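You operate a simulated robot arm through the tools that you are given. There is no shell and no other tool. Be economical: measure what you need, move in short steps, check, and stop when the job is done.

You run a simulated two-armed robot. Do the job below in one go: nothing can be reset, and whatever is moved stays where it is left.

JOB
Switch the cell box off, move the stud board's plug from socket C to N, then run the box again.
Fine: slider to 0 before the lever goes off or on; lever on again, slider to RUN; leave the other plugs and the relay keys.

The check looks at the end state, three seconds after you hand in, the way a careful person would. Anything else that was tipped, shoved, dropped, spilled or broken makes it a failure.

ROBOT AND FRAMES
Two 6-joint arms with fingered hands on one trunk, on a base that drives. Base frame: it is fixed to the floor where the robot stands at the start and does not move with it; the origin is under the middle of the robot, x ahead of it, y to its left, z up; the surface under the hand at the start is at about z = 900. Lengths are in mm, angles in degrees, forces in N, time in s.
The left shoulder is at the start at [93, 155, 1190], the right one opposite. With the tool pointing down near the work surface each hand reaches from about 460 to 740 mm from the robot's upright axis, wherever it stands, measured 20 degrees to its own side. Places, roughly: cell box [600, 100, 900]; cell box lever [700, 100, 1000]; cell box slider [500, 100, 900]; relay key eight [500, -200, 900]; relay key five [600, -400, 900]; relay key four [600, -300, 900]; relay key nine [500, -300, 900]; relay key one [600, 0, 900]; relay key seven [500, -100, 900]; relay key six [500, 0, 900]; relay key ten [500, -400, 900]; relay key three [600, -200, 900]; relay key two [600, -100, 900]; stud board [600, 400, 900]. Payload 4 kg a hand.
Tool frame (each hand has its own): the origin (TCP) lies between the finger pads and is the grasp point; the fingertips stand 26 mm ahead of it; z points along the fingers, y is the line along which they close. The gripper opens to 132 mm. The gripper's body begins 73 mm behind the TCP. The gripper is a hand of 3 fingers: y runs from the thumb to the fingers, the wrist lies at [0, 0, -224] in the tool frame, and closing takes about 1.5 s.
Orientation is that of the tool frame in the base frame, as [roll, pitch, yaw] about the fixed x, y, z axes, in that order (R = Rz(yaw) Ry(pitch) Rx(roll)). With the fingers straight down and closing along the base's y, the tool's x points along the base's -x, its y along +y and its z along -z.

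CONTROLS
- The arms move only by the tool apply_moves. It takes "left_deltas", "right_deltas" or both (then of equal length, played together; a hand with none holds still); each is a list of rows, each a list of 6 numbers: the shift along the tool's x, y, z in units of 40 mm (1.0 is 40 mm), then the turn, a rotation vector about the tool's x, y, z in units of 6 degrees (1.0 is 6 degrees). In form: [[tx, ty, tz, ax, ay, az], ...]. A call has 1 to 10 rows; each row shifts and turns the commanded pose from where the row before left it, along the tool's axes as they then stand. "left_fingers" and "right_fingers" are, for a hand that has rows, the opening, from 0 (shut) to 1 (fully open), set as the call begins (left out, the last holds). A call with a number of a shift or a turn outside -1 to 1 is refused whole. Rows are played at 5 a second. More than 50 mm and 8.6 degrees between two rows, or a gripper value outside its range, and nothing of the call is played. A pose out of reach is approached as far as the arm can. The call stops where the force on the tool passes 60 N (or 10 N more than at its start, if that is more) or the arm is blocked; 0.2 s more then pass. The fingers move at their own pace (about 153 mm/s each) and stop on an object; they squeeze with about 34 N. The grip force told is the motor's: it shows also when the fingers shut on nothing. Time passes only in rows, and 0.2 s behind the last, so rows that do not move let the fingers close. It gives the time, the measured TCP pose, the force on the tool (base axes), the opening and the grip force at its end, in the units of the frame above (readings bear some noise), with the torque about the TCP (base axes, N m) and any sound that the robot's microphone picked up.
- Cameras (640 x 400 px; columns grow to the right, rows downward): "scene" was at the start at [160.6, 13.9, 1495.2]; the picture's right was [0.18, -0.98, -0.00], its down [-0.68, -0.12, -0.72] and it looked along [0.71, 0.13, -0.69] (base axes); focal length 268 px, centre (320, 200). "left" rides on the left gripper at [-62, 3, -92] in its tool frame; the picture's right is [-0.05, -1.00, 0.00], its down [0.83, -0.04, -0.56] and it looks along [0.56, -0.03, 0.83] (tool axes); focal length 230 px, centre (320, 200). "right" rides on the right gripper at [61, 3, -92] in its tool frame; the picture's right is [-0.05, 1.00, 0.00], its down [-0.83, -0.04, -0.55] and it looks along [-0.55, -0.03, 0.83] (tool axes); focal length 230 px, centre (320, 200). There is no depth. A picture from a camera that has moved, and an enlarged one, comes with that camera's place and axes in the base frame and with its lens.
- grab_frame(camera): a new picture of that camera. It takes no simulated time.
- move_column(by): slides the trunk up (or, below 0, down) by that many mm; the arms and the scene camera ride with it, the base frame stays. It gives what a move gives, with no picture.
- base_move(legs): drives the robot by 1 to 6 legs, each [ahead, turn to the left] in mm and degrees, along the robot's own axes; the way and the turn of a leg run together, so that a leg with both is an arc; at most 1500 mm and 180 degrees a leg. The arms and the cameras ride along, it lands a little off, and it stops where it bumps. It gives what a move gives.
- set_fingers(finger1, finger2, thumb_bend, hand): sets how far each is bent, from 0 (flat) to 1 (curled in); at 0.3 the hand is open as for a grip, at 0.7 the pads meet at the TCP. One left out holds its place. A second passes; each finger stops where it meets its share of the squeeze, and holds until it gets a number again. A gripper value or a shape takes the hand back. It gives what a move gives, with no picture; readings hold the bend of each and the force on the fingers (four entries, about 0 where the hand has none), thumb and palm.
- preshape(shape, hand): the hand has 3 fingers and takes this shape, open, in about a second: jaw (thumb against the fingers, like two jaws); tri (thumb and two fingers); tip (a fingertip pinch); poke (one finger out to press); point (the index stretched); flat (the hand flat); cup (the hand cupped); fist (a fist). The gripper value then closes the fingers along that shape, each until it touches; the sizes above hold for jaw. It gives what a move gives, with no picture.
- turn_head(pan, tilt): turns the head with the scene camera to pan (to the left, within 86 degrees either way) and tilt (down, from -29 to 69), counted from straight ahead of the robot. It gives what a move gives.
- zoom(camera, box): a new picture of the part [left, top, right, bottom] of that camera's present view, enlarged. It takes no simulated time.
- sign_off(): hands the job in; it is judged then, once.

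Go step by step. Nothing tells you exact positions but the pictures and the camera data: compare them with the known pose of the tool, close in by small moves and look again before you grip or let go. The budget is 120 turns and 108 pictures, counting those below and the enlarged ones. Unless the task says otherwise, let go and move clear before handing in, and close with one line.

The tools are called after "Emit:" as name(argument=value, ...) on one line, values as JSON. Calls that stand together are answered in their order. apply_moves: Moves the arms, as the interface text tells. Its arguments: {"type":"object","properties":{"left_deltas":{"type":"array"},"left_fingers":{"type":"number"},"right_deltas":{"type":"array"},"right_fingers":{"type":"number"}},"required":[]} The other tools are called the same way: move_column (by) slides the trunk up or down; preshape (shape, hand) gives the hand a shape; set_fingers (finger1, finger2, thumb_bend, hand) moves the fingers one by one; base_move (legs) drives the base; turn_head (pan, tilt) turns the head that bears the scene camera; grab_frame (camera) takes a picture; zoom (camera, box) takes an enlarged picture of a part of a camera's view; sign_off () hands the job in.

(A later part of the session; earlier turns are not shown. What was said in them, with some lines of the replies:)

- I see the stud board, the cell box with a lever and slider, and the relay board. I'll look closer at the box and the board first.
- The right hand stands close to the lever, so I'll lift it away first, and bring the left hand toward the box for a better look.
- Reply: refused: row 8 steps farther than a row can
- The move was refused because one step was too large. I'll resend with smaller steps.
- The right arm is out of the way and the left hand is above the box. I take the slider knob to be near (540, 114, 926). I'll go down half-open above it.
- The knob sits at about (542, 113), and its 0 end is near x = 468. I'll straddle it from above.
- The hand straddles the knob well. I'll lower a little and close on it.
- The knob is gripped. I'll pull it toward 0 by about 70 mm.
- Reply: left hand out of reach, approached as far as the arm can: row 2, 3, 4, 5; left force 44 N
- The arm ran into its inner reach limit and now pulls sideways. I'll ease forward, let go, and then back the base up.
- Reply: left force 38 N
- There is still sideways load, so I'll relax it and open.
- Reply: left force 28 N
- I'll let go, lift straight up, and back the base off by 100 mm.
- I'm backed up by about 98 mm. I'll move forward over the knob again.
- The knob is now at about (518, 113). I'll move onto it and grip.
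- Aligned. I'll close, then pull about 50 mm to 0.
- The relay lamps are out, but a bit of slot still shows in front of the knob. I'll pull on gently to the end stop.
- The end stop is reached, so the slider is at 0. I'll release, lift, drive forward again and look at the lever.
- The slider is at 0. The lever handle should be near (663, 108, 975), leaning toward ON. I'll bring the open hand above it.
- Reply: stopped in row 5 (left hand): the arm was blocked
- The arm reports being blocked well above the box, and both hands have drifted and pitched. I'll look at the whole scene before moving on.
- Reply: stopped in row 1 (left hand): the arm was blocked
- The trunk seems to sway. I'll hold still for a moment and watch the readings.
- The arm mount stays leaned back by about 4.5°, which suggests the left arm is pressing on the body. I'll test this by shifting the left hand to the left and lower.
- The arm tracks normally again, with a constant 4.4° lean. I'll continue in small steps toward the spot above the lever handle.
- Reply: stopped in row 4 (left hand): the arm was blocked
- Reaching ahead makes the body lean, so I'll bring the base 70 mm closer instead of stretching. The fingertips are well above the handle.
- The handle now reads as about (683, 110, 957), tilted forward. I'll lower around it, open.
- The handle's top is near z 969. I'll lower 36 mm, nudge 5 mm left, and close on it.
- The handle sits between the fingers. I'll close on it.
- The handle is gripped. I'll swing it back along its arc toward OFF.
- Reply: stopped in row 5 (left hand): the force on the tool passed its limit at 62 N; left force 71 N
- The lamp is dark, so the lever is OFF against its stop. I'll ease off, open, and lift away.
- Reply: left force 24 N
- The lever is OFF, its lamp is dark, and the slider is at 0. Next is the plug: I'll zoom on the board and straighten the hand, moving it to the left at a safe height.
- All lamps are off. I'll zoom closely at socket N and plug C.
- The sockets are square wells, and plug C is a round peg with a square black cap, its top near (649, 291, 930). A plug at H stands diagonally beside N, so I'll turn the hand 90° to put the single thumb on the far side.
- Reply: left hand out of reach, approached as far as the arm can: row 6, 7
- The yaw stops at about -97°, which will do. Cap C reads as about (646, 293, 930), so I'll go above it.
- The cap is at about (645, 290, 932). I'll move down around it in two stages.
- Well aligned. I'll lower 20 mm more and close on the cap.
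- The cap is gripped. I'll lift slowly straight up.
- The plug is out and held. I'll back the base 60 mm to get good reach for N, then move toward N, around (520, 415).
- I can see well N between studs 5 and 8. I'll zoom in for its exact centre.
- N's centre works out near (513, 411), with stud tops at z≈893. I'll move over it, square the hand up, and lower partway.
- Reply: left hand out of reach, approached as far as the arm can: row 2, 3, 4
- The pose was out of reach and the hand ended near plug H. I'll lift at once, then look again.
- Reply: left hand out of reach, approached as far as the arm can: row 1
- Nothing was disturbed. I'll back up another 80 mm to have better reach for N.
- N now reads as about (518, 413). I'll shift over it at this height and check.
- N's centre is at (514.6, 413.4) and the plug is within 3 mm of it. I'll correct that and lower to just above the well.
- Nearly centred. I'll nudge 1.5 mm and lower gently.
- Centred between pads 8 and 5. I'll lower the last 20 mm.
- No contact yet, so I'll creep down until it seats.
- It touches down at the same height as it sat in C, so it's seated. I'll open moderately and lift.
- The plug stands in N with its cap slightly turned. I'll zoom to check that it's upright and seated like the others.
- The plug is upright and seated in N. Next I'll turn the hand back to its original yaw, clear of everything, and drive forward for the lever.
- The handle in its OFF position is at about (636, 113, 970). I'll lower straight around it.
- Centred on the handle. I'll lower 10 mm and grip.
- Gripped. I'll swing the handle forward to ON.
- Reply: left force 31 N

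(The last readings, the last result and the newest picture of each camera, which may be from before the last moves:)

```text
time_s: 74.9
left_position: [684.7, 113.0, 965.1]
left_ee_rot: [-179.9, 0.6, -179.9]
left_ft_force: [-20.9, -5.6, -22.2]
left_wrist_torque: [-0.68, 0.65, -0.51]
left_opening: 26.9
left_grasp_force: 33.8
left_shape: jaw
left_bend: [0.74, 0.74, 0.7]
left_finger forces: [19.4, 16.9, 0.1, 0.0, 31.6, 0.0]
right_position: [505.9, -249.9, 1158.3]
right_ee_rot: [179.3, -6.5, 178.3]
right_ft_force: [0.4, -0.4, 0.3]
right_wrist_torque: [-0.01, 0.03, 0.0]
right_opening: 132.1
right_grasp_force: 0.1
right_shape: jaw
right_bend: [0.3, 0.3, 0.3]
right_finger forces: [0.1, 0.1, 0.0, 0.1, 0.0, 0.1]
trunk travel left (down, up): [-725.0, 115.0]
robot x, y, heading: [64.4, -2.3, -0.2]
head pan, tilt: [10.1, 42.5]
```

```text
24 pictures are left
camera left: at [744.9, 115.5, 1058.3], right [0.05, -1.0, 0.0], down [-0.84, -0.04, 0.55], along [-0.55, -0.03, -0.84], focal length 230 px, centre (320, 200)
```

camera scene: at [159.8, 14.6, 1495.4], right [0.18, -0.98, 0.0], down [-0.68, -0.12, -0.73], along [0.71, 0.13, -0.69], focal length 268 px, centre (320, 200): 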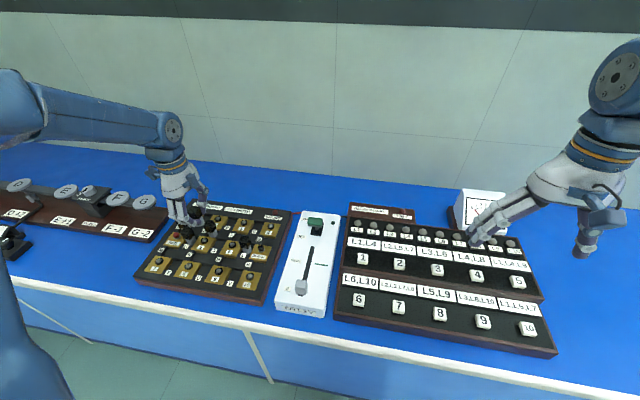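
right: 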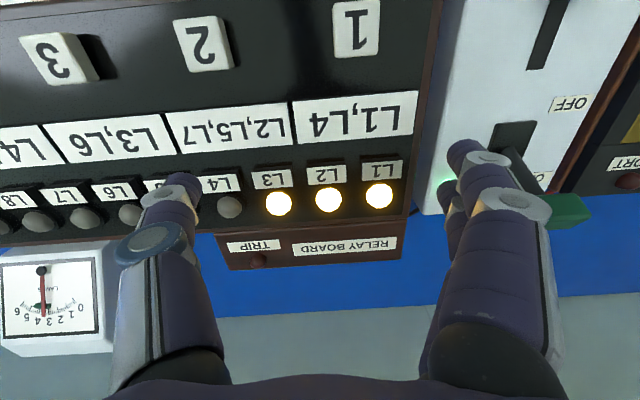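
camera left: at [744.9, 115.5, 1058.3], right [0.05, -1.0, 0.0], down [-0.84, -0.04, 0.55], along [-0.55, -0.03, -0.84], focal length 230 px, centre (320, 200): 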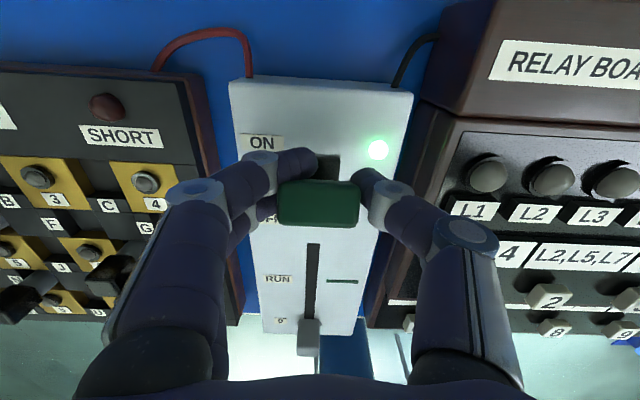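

The lamp is green, so the lever is ON. I'll release, lift, and back up for the slider.

Emit:
apply_moves(left_deltas=[[0, 0, 0, 0, 0, 0], [0, 0, 0, 0, 0, 0], [0, 0, 0, 0, 0, 0], [0, 0, -0.6, 0, 0, 0], [0, 0, -0.9, 0, 0, 0], [0, 0, -0.9, 0, 0, 0], [0, 0, -0.5, 0, 0, 0], [0, 0, 0, 0, 0, 0]], left_fingers=0.6)

Emit:
base_move(legs=[[-160, 0]])

Emit:
apply_moves(left_deltas=[[0.6, 0, 0, 0, 0, 0], [0.6, 0, 0, 0, 0, 0], [0, 0, 0.4, 0, 0, 0], [0, 0, 0.4, 0, 0, 0], [0, 0, 0, 0, 0, 0], [0, 0, 0, 0, 0, 0]], left_fingers=0.5)

Emit:
grab_frame(camera="left")

Emit:
grab_frame(camera="scene")

```text
time_s: 76.7
left_position: [685.1, 113.9, 1083.3]
left_ee_rot: [-179.8, 1.0, -180.0]
left_ft_force: [0.5, -0.5, -0.1]
left_wrist_torque: [0.02, -0.02, -0.01]
left_opening: 78.8
left_grasp_force: 0.1
left_shape: jaw
left_bend: [0.71, 0.71, 0.71]
left_finger forces: [0.0, 0.0, 0.1, 0.0, 0.0, 0.0]
right_position: [505.4, -249.6, 1158.5]
right_ee_rot: [179.3, -6.4, 178.2]
right_ft_force: [-1.6, -0.1, 1.0]
right_wrist_torque: [0.03, 0.0, 0.01]
right_opening: 132.1
right_grasp_force: 0.1
right_shape: jaw
right_bend: [0.3, 0.3, 0.3]
right_finger forces: [0.0, 0.1, 0.0, 0.1, 0.0, 0.0]
trunk travel left (down, up): [-725.0, 115.0]
robot x, y, heading: [66.5, 0.0, -0.2]
head pan, tilt: [10.1, 42.5]
```

```text
time_s: 78.1
left_position: [523.0, 113.8, 1080.6]
left_ee_rot: [-179.8, 0.7, -180.0]
left_ft_force: [-0.2, 0.1, 0.1]
left_wrist_torque: [0.02, 0.04, 0.0]
left_opening: 78.9
left_grasp_force: 0.2
left_shape: jaw
left_bend: [0.71, 0.71, 0.71]
left_finger forces: [0.0, 0.1, 0.1, 0.0, 0.0, 0.0]
right_position: [342.9, -251.3, 1157.7]
right_ee_rot: [179.3, -6.7, 178.2]
right_ft_force: [0.0, -0.4, -0.8]
right_wrist_torque: [0.0, 0.07, 0.05]
right_opening: 132.1
right_grasp_force: 0.0
right_shape: jaw
right_bend: [0.3, 0.3, 0.3]
right_finger forces: [0.1, 0.0, 0.1, 0.0, 0.0, 0.1]
trunk travel left (down, up): [-725.0, 115.0]
robot x, y, heading: [-105.6, 0.7, -0.1]
head pan, tilt: [10.1, 42.5]
```

```text
time_s: 79.5
left_position: [454.2, 115.2, 1060.4]
left_ee_rot: [-179.7, 1.9, -179.7]
left_ft_force: [0.2, 0.1, 0.4]
left_wrist_torque: [0.01, 0.04, 0.0]
left_opening: 66.4
left_grasp_force: 0.2
left_shape: jaw
left_bend: [0.73, 0.73, 0.7]
left_finger forces: [0.0, 0.0, 0.0, 0.0, 0.1, 0.0]
right_position: [317.1, -250.6, 1139.8]
right_ee_rot: [179.3, -10.0, 178.3]
right_ft_force: [0.3, -1.0, -0.3]
right_wrist_torque: [0.02, 0.02, -0.02]
right_opening: 132.0
right_grasp_force: 0.1
right_shape: jaw
right_bend: [0.3, 0.3, 0.3]
right_finger forces: [0.0, 0.0, 0.0, 0.0, 0.1, 0.0]
trunk travel left (down, up): [-725.0, 115.0]
robot x, y, heading: [-97.0, 3.4, -0.1]
head pan, tilt: [10.1, 42.5]
```

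```text
23 pictures are left
camera left: at [512.7, 119.0, 1156.0], right [0.06, -1.0, 0.01], down [-0.85, -0.04, 0.53], along [-0.53, -0.04, -0.85], focal length 230 px, centre (320, 200)
```

left: 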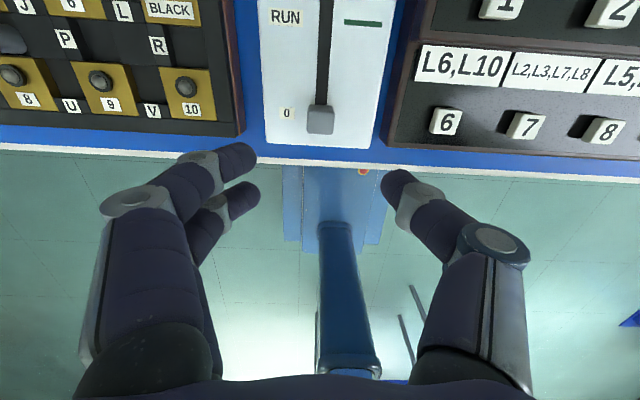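

```text
22 pictures are left
camera scene: at [58.2, 13.6, 1495.3], right [0.17, -0.98, 0.0], down [-0.68, -0.12, -0.73], along [0.71, 0.13, -0.69], focal length 268 px, centre (320, 200)
```

scene: 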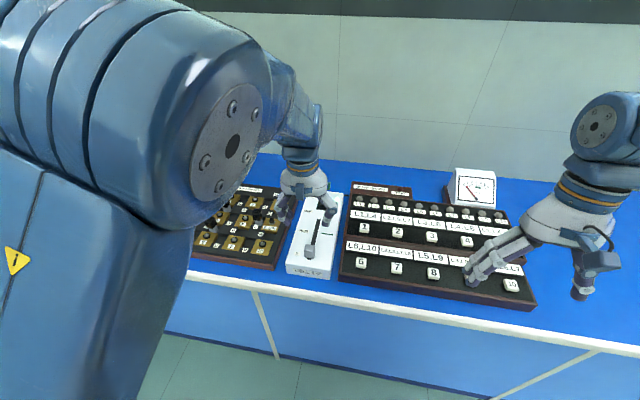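

The slider knob at 0 is near (463, 112). I'll go down around it.

Emit:
apply_moves(left_deltas=[[-0.1, -0.05, 0.7, 0, 0, 0], [0, 0, 0.7, 0, 0, 0], [0, 0, 0.7, 0, 0, 0], [0, 0, 0.6, 0, 0, 0], [0, 0, 0.35, 0, 0, 0], [0, 0, 0, 0, 0, 0], [0, 0, 0, 0, 0, 0]])

Emit:
grab_frame(camera="left")

```text
time_s: 81.1
left_position: [465.6, 111.1, 937.4]
left_ee_rot: [-179.9, 1.9, -179.7]
left_ft_force: [-0.3, 0.3, -0.7]
left_wrist_torque: [-0.02, -0.02, -0.02]
left_opening: 66.4
left_grasp_force: 0.1
left_shape: jaw
left_bend: [0.73, 0.73, 0.7]
left_finger forces: [0.1, 0.0, 0.0, 0.0, 0.1, 0.0]
right_position: [318.7, -250.2, 1140.1]
right_ee_rot: [179.4, -10.2, 178.1]
right_ft_force: [0.1, 0.1, -0.7]
right_wrist_torque: [0.0, -0.01, -0.01]
right_opening: 131.6
right_grasp_force: 0.1
right_shape: jaw
right_bend: [0.3, 0.3, 0.3]
right_finger forces: [0.1, 0.1, 0.0, 0.0, 0.0, 0.0]
trunk travel left (down, up): [-725.0, 115.0]
robot x, y, heading: [-100.8, 3.3, -0.1]
head pan, tilt: [10.1, 42.5]
```

```text
21 pictures are left
camera left: at [523.2, 114.6, 1031.9], right [0.06, -1.0, 0.0], down [-0.85, -0.05, 0.53], along [-0.53, -0.03, -0.85], focal length 230 px, centre (320, 200)
```

left: 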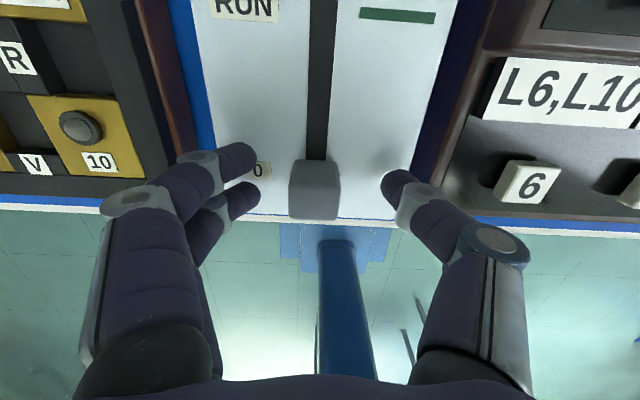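

Aligned. I'll close and push about 70 mm toward RUN.

Emit:
apply_moves(left_deltas=[[0, 0, 0, 0, 0, 0], [0, 0, 0, 0, 0, 0], [0, 0, 0, 0, 0, 0], [0, 0, 0, 0, 0, 0], [0, 0, 0, 0, 0, 0], [-0.4, 0, 0, 0, 0, 0], [-0.4, 0, 0, 0, 0, 0], [-0.4, 0, 0, 0, 0, 0], [-0.4, 0, 0, 0, 0, 0], [0, 0, 0, 0, 0, 0]], left_fingers=0.1)

Emit:
apply_moves(left_deltas=[[-0.15, 0, 0, 0, 0, 0], [0, 0, 0, 0, 0, 0]])

Emit:
zoom(camera="left", box=[200, 100, 440, 300])

Emit:
zoom(camera="scene", box=[270, 180, 370, 290])

```text
time_s: 83.3
left_position: [529.4, 111.3, 938.4]
left_ee_rot: [179.9, 1.7, -179.9]
left_ft_force: [-0.7, -5.4, -19.3]
left_wrist_torque: [-0.11, 0.09, -0.31]
left_opening: 12.9
left_grasp_force: 34.2
left_shape: jaw
left_bend: [0.74, 0.71, 0.7]
left_finger forces: [12.2, 17.9, 0.0, 0.0, 29.3, 0.0]
right_position: [319.0, -250.5, 1138.6]
right_ee_rot: [179.4, -10.1, 178.2]
right_ft_force: [-0.9, 0.0, -0.7]
right_wrist_torque: [0.0, 0.02, 0.02]
right_opening: 131.9
right_grasp_force: 0.1
right_shape: jaw
right_bend: [0.3, 0.3, 0.3]
right_finger forces: [0.1, 0.0, 0.0, 0.0, 0.0, 0.0]
trunk travel left (down, up): [-725.0, 115.0]
robot x, y, heading: [-102.2, 1.3, -0.4]
head pan, tilt: [10.1, 42.5]
```

```text
time_s: 83.9
left_position: [536.0, 110.9, 938.3]
left_ee_rot: [-180.0, 1.7, -179.9]
left_ft_force: [0.2, -5.5, -22.4]
left_wrist_torque: [-0.16, 0.09, -0.28]
left_opening: 12.7
left_grasp_force: 34.1
left_shape: jaw
left_bend: [0.74, 0.71, 0.7]
left_finger forces: [12.1, 16.9, 0.0, 0.0, 29.4, 0.1]
right_position: [319.5, -251.0, 1138.3]
right_ee_rot: [179.4, -10.3, 178.1]
right_ft_force: [0.1, 0.0, -0.7]
right_wrist_torque: [0.01, 0.0, 0.0]
right_opening: 132.0
right_grasp_force: 0.1
right_shape: jaw
right_bend: [0.3, 0.3, 0.3]
right_finger forces: [0.1, 0.0, 0.1, 0.0, 0.0, 0.0]
trunk travel left (down, up): [-725.0, 115.0]
robot x, y, heading: [-102.5, 1.3, 0.0]
head pan, tilt: [10.1, 42.5]
```

```text
2.00 times, centred on (320, 200) of left
camera zoom: at [594.4, 113.4, 1033.4], right [0.05, -1.0, 0.0], down [-0.85, -0.05, 0.53], along [-0.53, -0.03, -0.85], focal length 460 px, centre (320, 200)
```

zoom: 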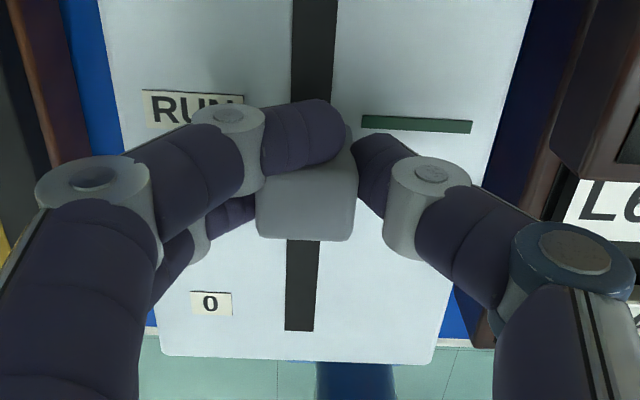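

```text
3.64 times, centred on (320, 235) of scene
camera zoom: at [62.5, 13.0, 1494.7], right [0.17, -0.98, 0.0], down [-0.68, -0.12, -0.72], along [0.71, 0.13, -0.69], focal length 975 px, centre (320, 73)
```

zoom: 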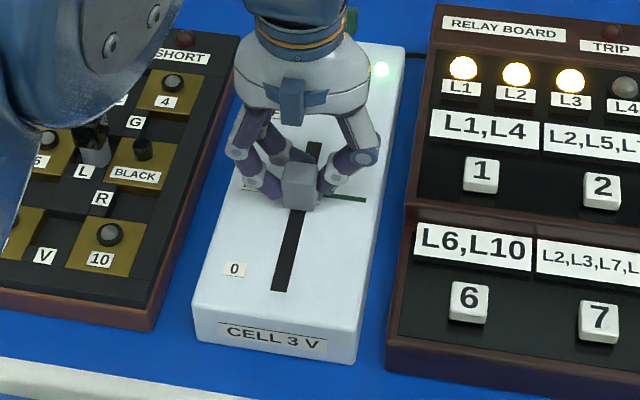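

The relay lamps are lit again. The knob is still about 9 mm short of the green mark, judging by its original place at x≈545.

Emit:
apply_moves(left_deltas=[[-0.12, 0, -0.05, 0, 0, 0], [-0.1, 0, -0.05, 0, 0, 0], [0, 0, 0, 0, 0, 0], [0, 0, 0, 0, 0, 0]])

Emit:
apply_moves(left_deltas=[[0, 0, 0, 0, 0, 0], [0, 0, 0, 0, 0, 0], [0, 0, 0, 0, 0, 0], [0, 0, -0.5, 0, 0, 0], [0, 0, -1, 0, 0, 0], [0, 0, -1, 0, 0, 0], [0, 0, -1, 0, 0, 0], [0, 0, 0, 0, 0, 0]], left_fingers=0.5)

Emit:
grab_frame(camera="left")

Emit:
zoom(camera="scene", box=[270, 180, 370, 290])

```text
time_s: 84.9
left_position: [545.1, 112.2, 939.8]
left_ee_rot: [179.9, 1.4, -180.0]
left_ft_force: [-1.4, -7.1, -37.0]
left_wrist_torque: [-0.17, 0.07, -0.26]
left_opening: 10.9
left_grasp_force: 33.6
left_shape: jaw
left_bend: [0.74, 0.71, 0.7]
left_finger forces: [10.9, 15.1, 0.0, 0.0, 27.2, 0.0]
right_position: [322.6, -250.6, 1138.0]
right_ee_rot: [179.4, -10.3, 178.1]
right_ft_force: [-0.1, 0.2, 0.8]
right_wrist_torque: [-0.02, 0.0, 0.03]
right_opening: 132.2
right_grasp_force: 0.1
right_shape: jaw
right_bend: [0.3, 0.3, 0.3]
right_finger forces: [0.0, 0.0, 0.1, 0.0, 0.1, 0.0]
trunk travel left (down, up): [-725.0, 115.0]
robot x, y, heading: [-99.5, 1.2, 0.1]
head pan, tilt: [10.1, 42.5]
```

```text
time_s: 86.7
left_position: [538.5, 109.3, 1083.3]
left_ee_rot: [-179.9, 1.7, -179.9]
left_ft_force: [0.4, -0.3, -0.3]
left_wrist_torque: [0.01, 0.05, 0.01]
left_opening: 65.4
left_grasp_force: 0.1
left_shape: jaw
left_bend: [0.73, 0.73, 0.7]
left_finger forces: [0.0, 0.1, 0.0, 0.0, 0.0, 0.0]
right_position: [317.2, -250.8, 1138.7]
right_ee_rot: [179.4, -10.1, 178.2]
right_ft_force: [-0.6, 0.0, 0.8]
right_wrist_torque: [-0.02, 0.04, -0.01]
right_opening: 132.0
right_grasp_force: 0.0
right_shape: jaw
right_bend: [0.3, 0.3, 0.3]
right_finger forces: [0.1, 0.0, 0.0, 0.1, 0.0, 0.0]
trunk travel left (down, up): [-725.0, 115.0]
robot x, y, heading: [-101.2, 1.8, -0.1]
head pan, tilt: [10.1, 42.5]
```

```text
18 pictures are left
camera left: at [597.5, 113.1, 1178.9], right [0.05, -1.0, 0.0], down [-0.85, -0.04, 0.53], along [-0.53, -0.03, -0.85], focal length 230 px, centre (320, 200)
```

left: 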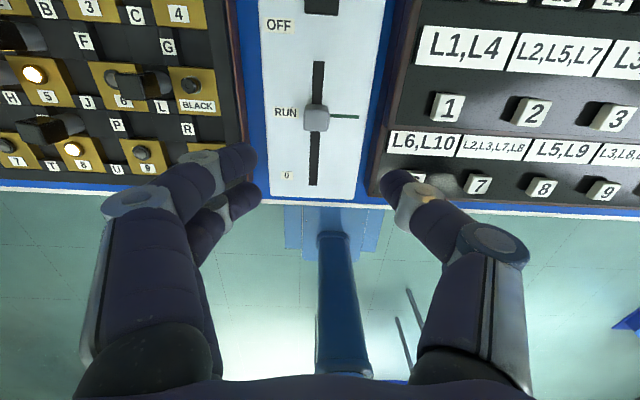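

```text
3.64 times, centred on (320, 235) of scene
camera zoom: at [59.3, 13.6, 1495.2], right [0.17, -0.98, 0.0], down [-0.68, -0.12, -0.72], along [0.71, 0.13, -0.69], focal length 975 px, centre (320, 73)
```

zoom: 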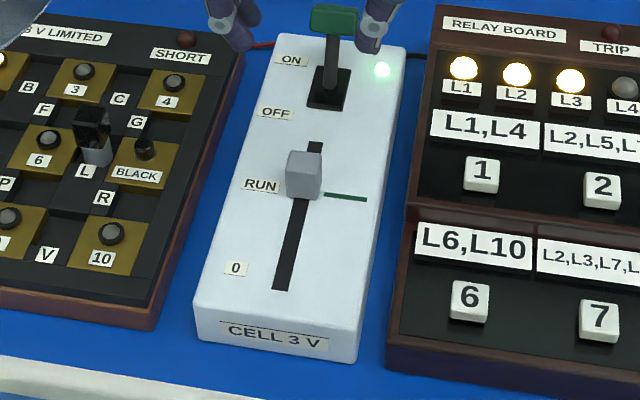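

Studs 5 and 8 are lit through N, and the slider is near RUN. I'll zoom to check how exact it is, and check the board too.

Emit:
zoom(camera="left", box=[260, 70, 380, 190])

Emit:
zoom(camera="scene", box=[290, 205, 340, 255])

```text
3.33 times, centred on (320, 130) of left
camera zoom: at [597.5, 113.1, 1178.9], right [0.05, -1.0, 0.0], down [-0.85, -0.04, 0.53], along [-0.53, -0.03, -0.85], focal length 767 px, centre (320, 433)
```

zoom: 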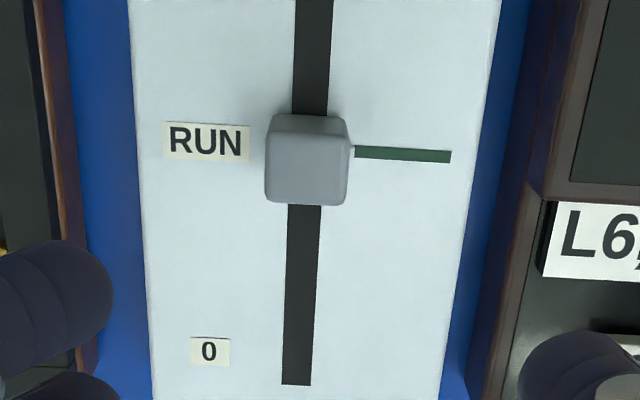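

```text
8.00 times, centred on (315, 230) of scene
camera zoom: at [59.3, 13.6, 1495.2], right [0.17, -0.98, 0.0], down [-0.68, -0.12, -0.72], along [0.71, 0.13, -0.69], focal length 2145 px, centre (360, -40)
```

zoom: 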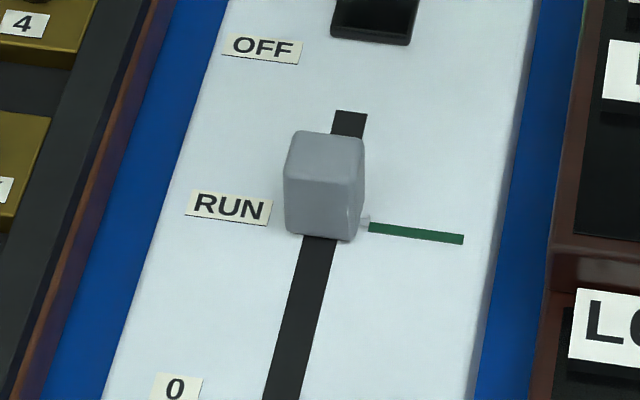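

The slider's pointer meets the green mark. I'll raise the hand clear and take a final look at the board.

Emit:
apply_moves(left_deltas=[[0, 0, -0.8, 0, 0, 0], [0, 0.8, -0.5, 0, 0, 0], [0, 1, 0, 0, 0, 0], [0, 1, 0, 0, 0, 0], [0, 1, 0, 0, 0, 0], [0, 1, 0, 0, 0, 0], [0, 1, 0, 0, 0, 0], [0, 0, 0, 0, 0, 0]])

Emit:
grab_frame(camera="scene")

Emit:
zoom(camera="scene", box=[160, 160, 360, 290])

```text
time_s: 88.5
left_position: [515.5, 342.4, 1149.1]
left_ee_rot: [-179.8, 3.1, 179.8]
left_ft_force: [0.7, 0.2, 0.5]
left_wrist_torque: [0.04, -0.04, 0.01]
left_opening: 65.7
left_grasp_force: 0.0
left_shape: jaw
left_bend: [0.73, 0.73, 0.7]
left_finger forces: [0.0, 0.1, 0.1, 0.0, 0.1, 0.1]
right_position: [290.4, -252.4, 1121.7]
right_ee_rot: [179.6, -13.6, 178.2]
right_ft_force: [0.2, -0.2, -0.9]
right_wrist_torque: [0.01, 0.0, -0.01]
right_opening: 132.0
right_grasp_force: 0.1
right_shape: jaw
right_bend: [0.3, 0.3, 0.3]
right_finger forces: [0.0, 0.0, 0.0, 0.0, 0.1, 0.0]
trunk travel left (down, up): [-725.0, 115.0]
robot x, y, heading: [-103.2, 1.1, -0.2]
head pan, tilt: [10.1, 42.5]
stopped in row 8 (left hand): the arm was blocked; the commanded pose is now the measured one
```

```text
14 pictures are left
camera scene: at [56.5, 12.3, 1495.5], right [0.17, -0.98, 0.0], down [-0.68, -0.12, -0.73], along [0.71, 0.13, -0.69], focal length 268 px, centre (320, 200)
```

scene: 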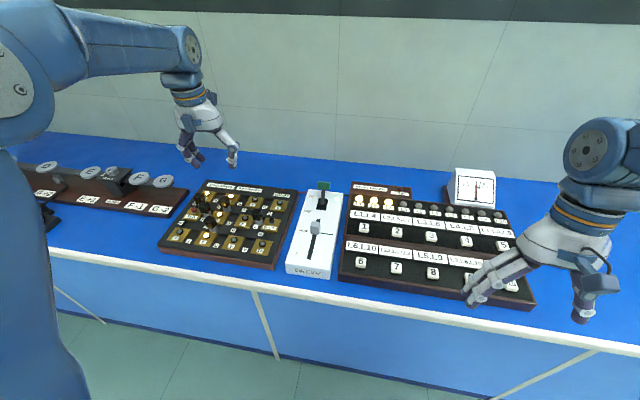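

```text
3.08 times, centred on (260, 225) of scene
camera zoom: at [56.5, 12.3, 1495.5], right [0.17, -0.98, 0.0], down [-0.68, -0.12, -0.73], along [0.71, 0.13, -0.69], focal length 825 px, centre (505, 123)
```

zoom: 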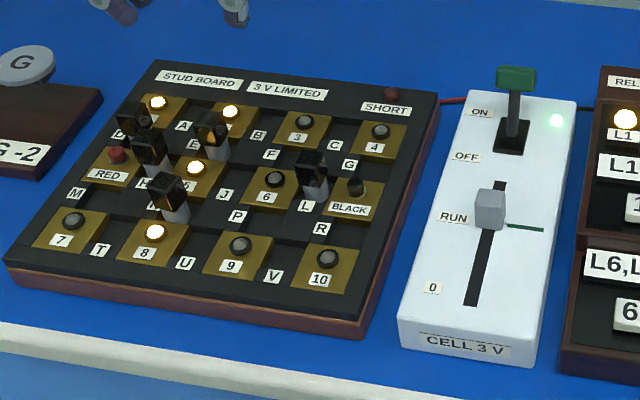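

Everything checks out: the plug is in N, studs 1, 2, 5 and 8 are lit, SHORT is dark, the lever is ON, and the slider is at RUN. Both hands are clear, so I'm handing in.

Emit:
sign_off()

```text
The job is handed in.
```

The box was switched off with the slider at 0, the plug was moved from C to N, and the box is back on with the lever ON and the slider at RUN.
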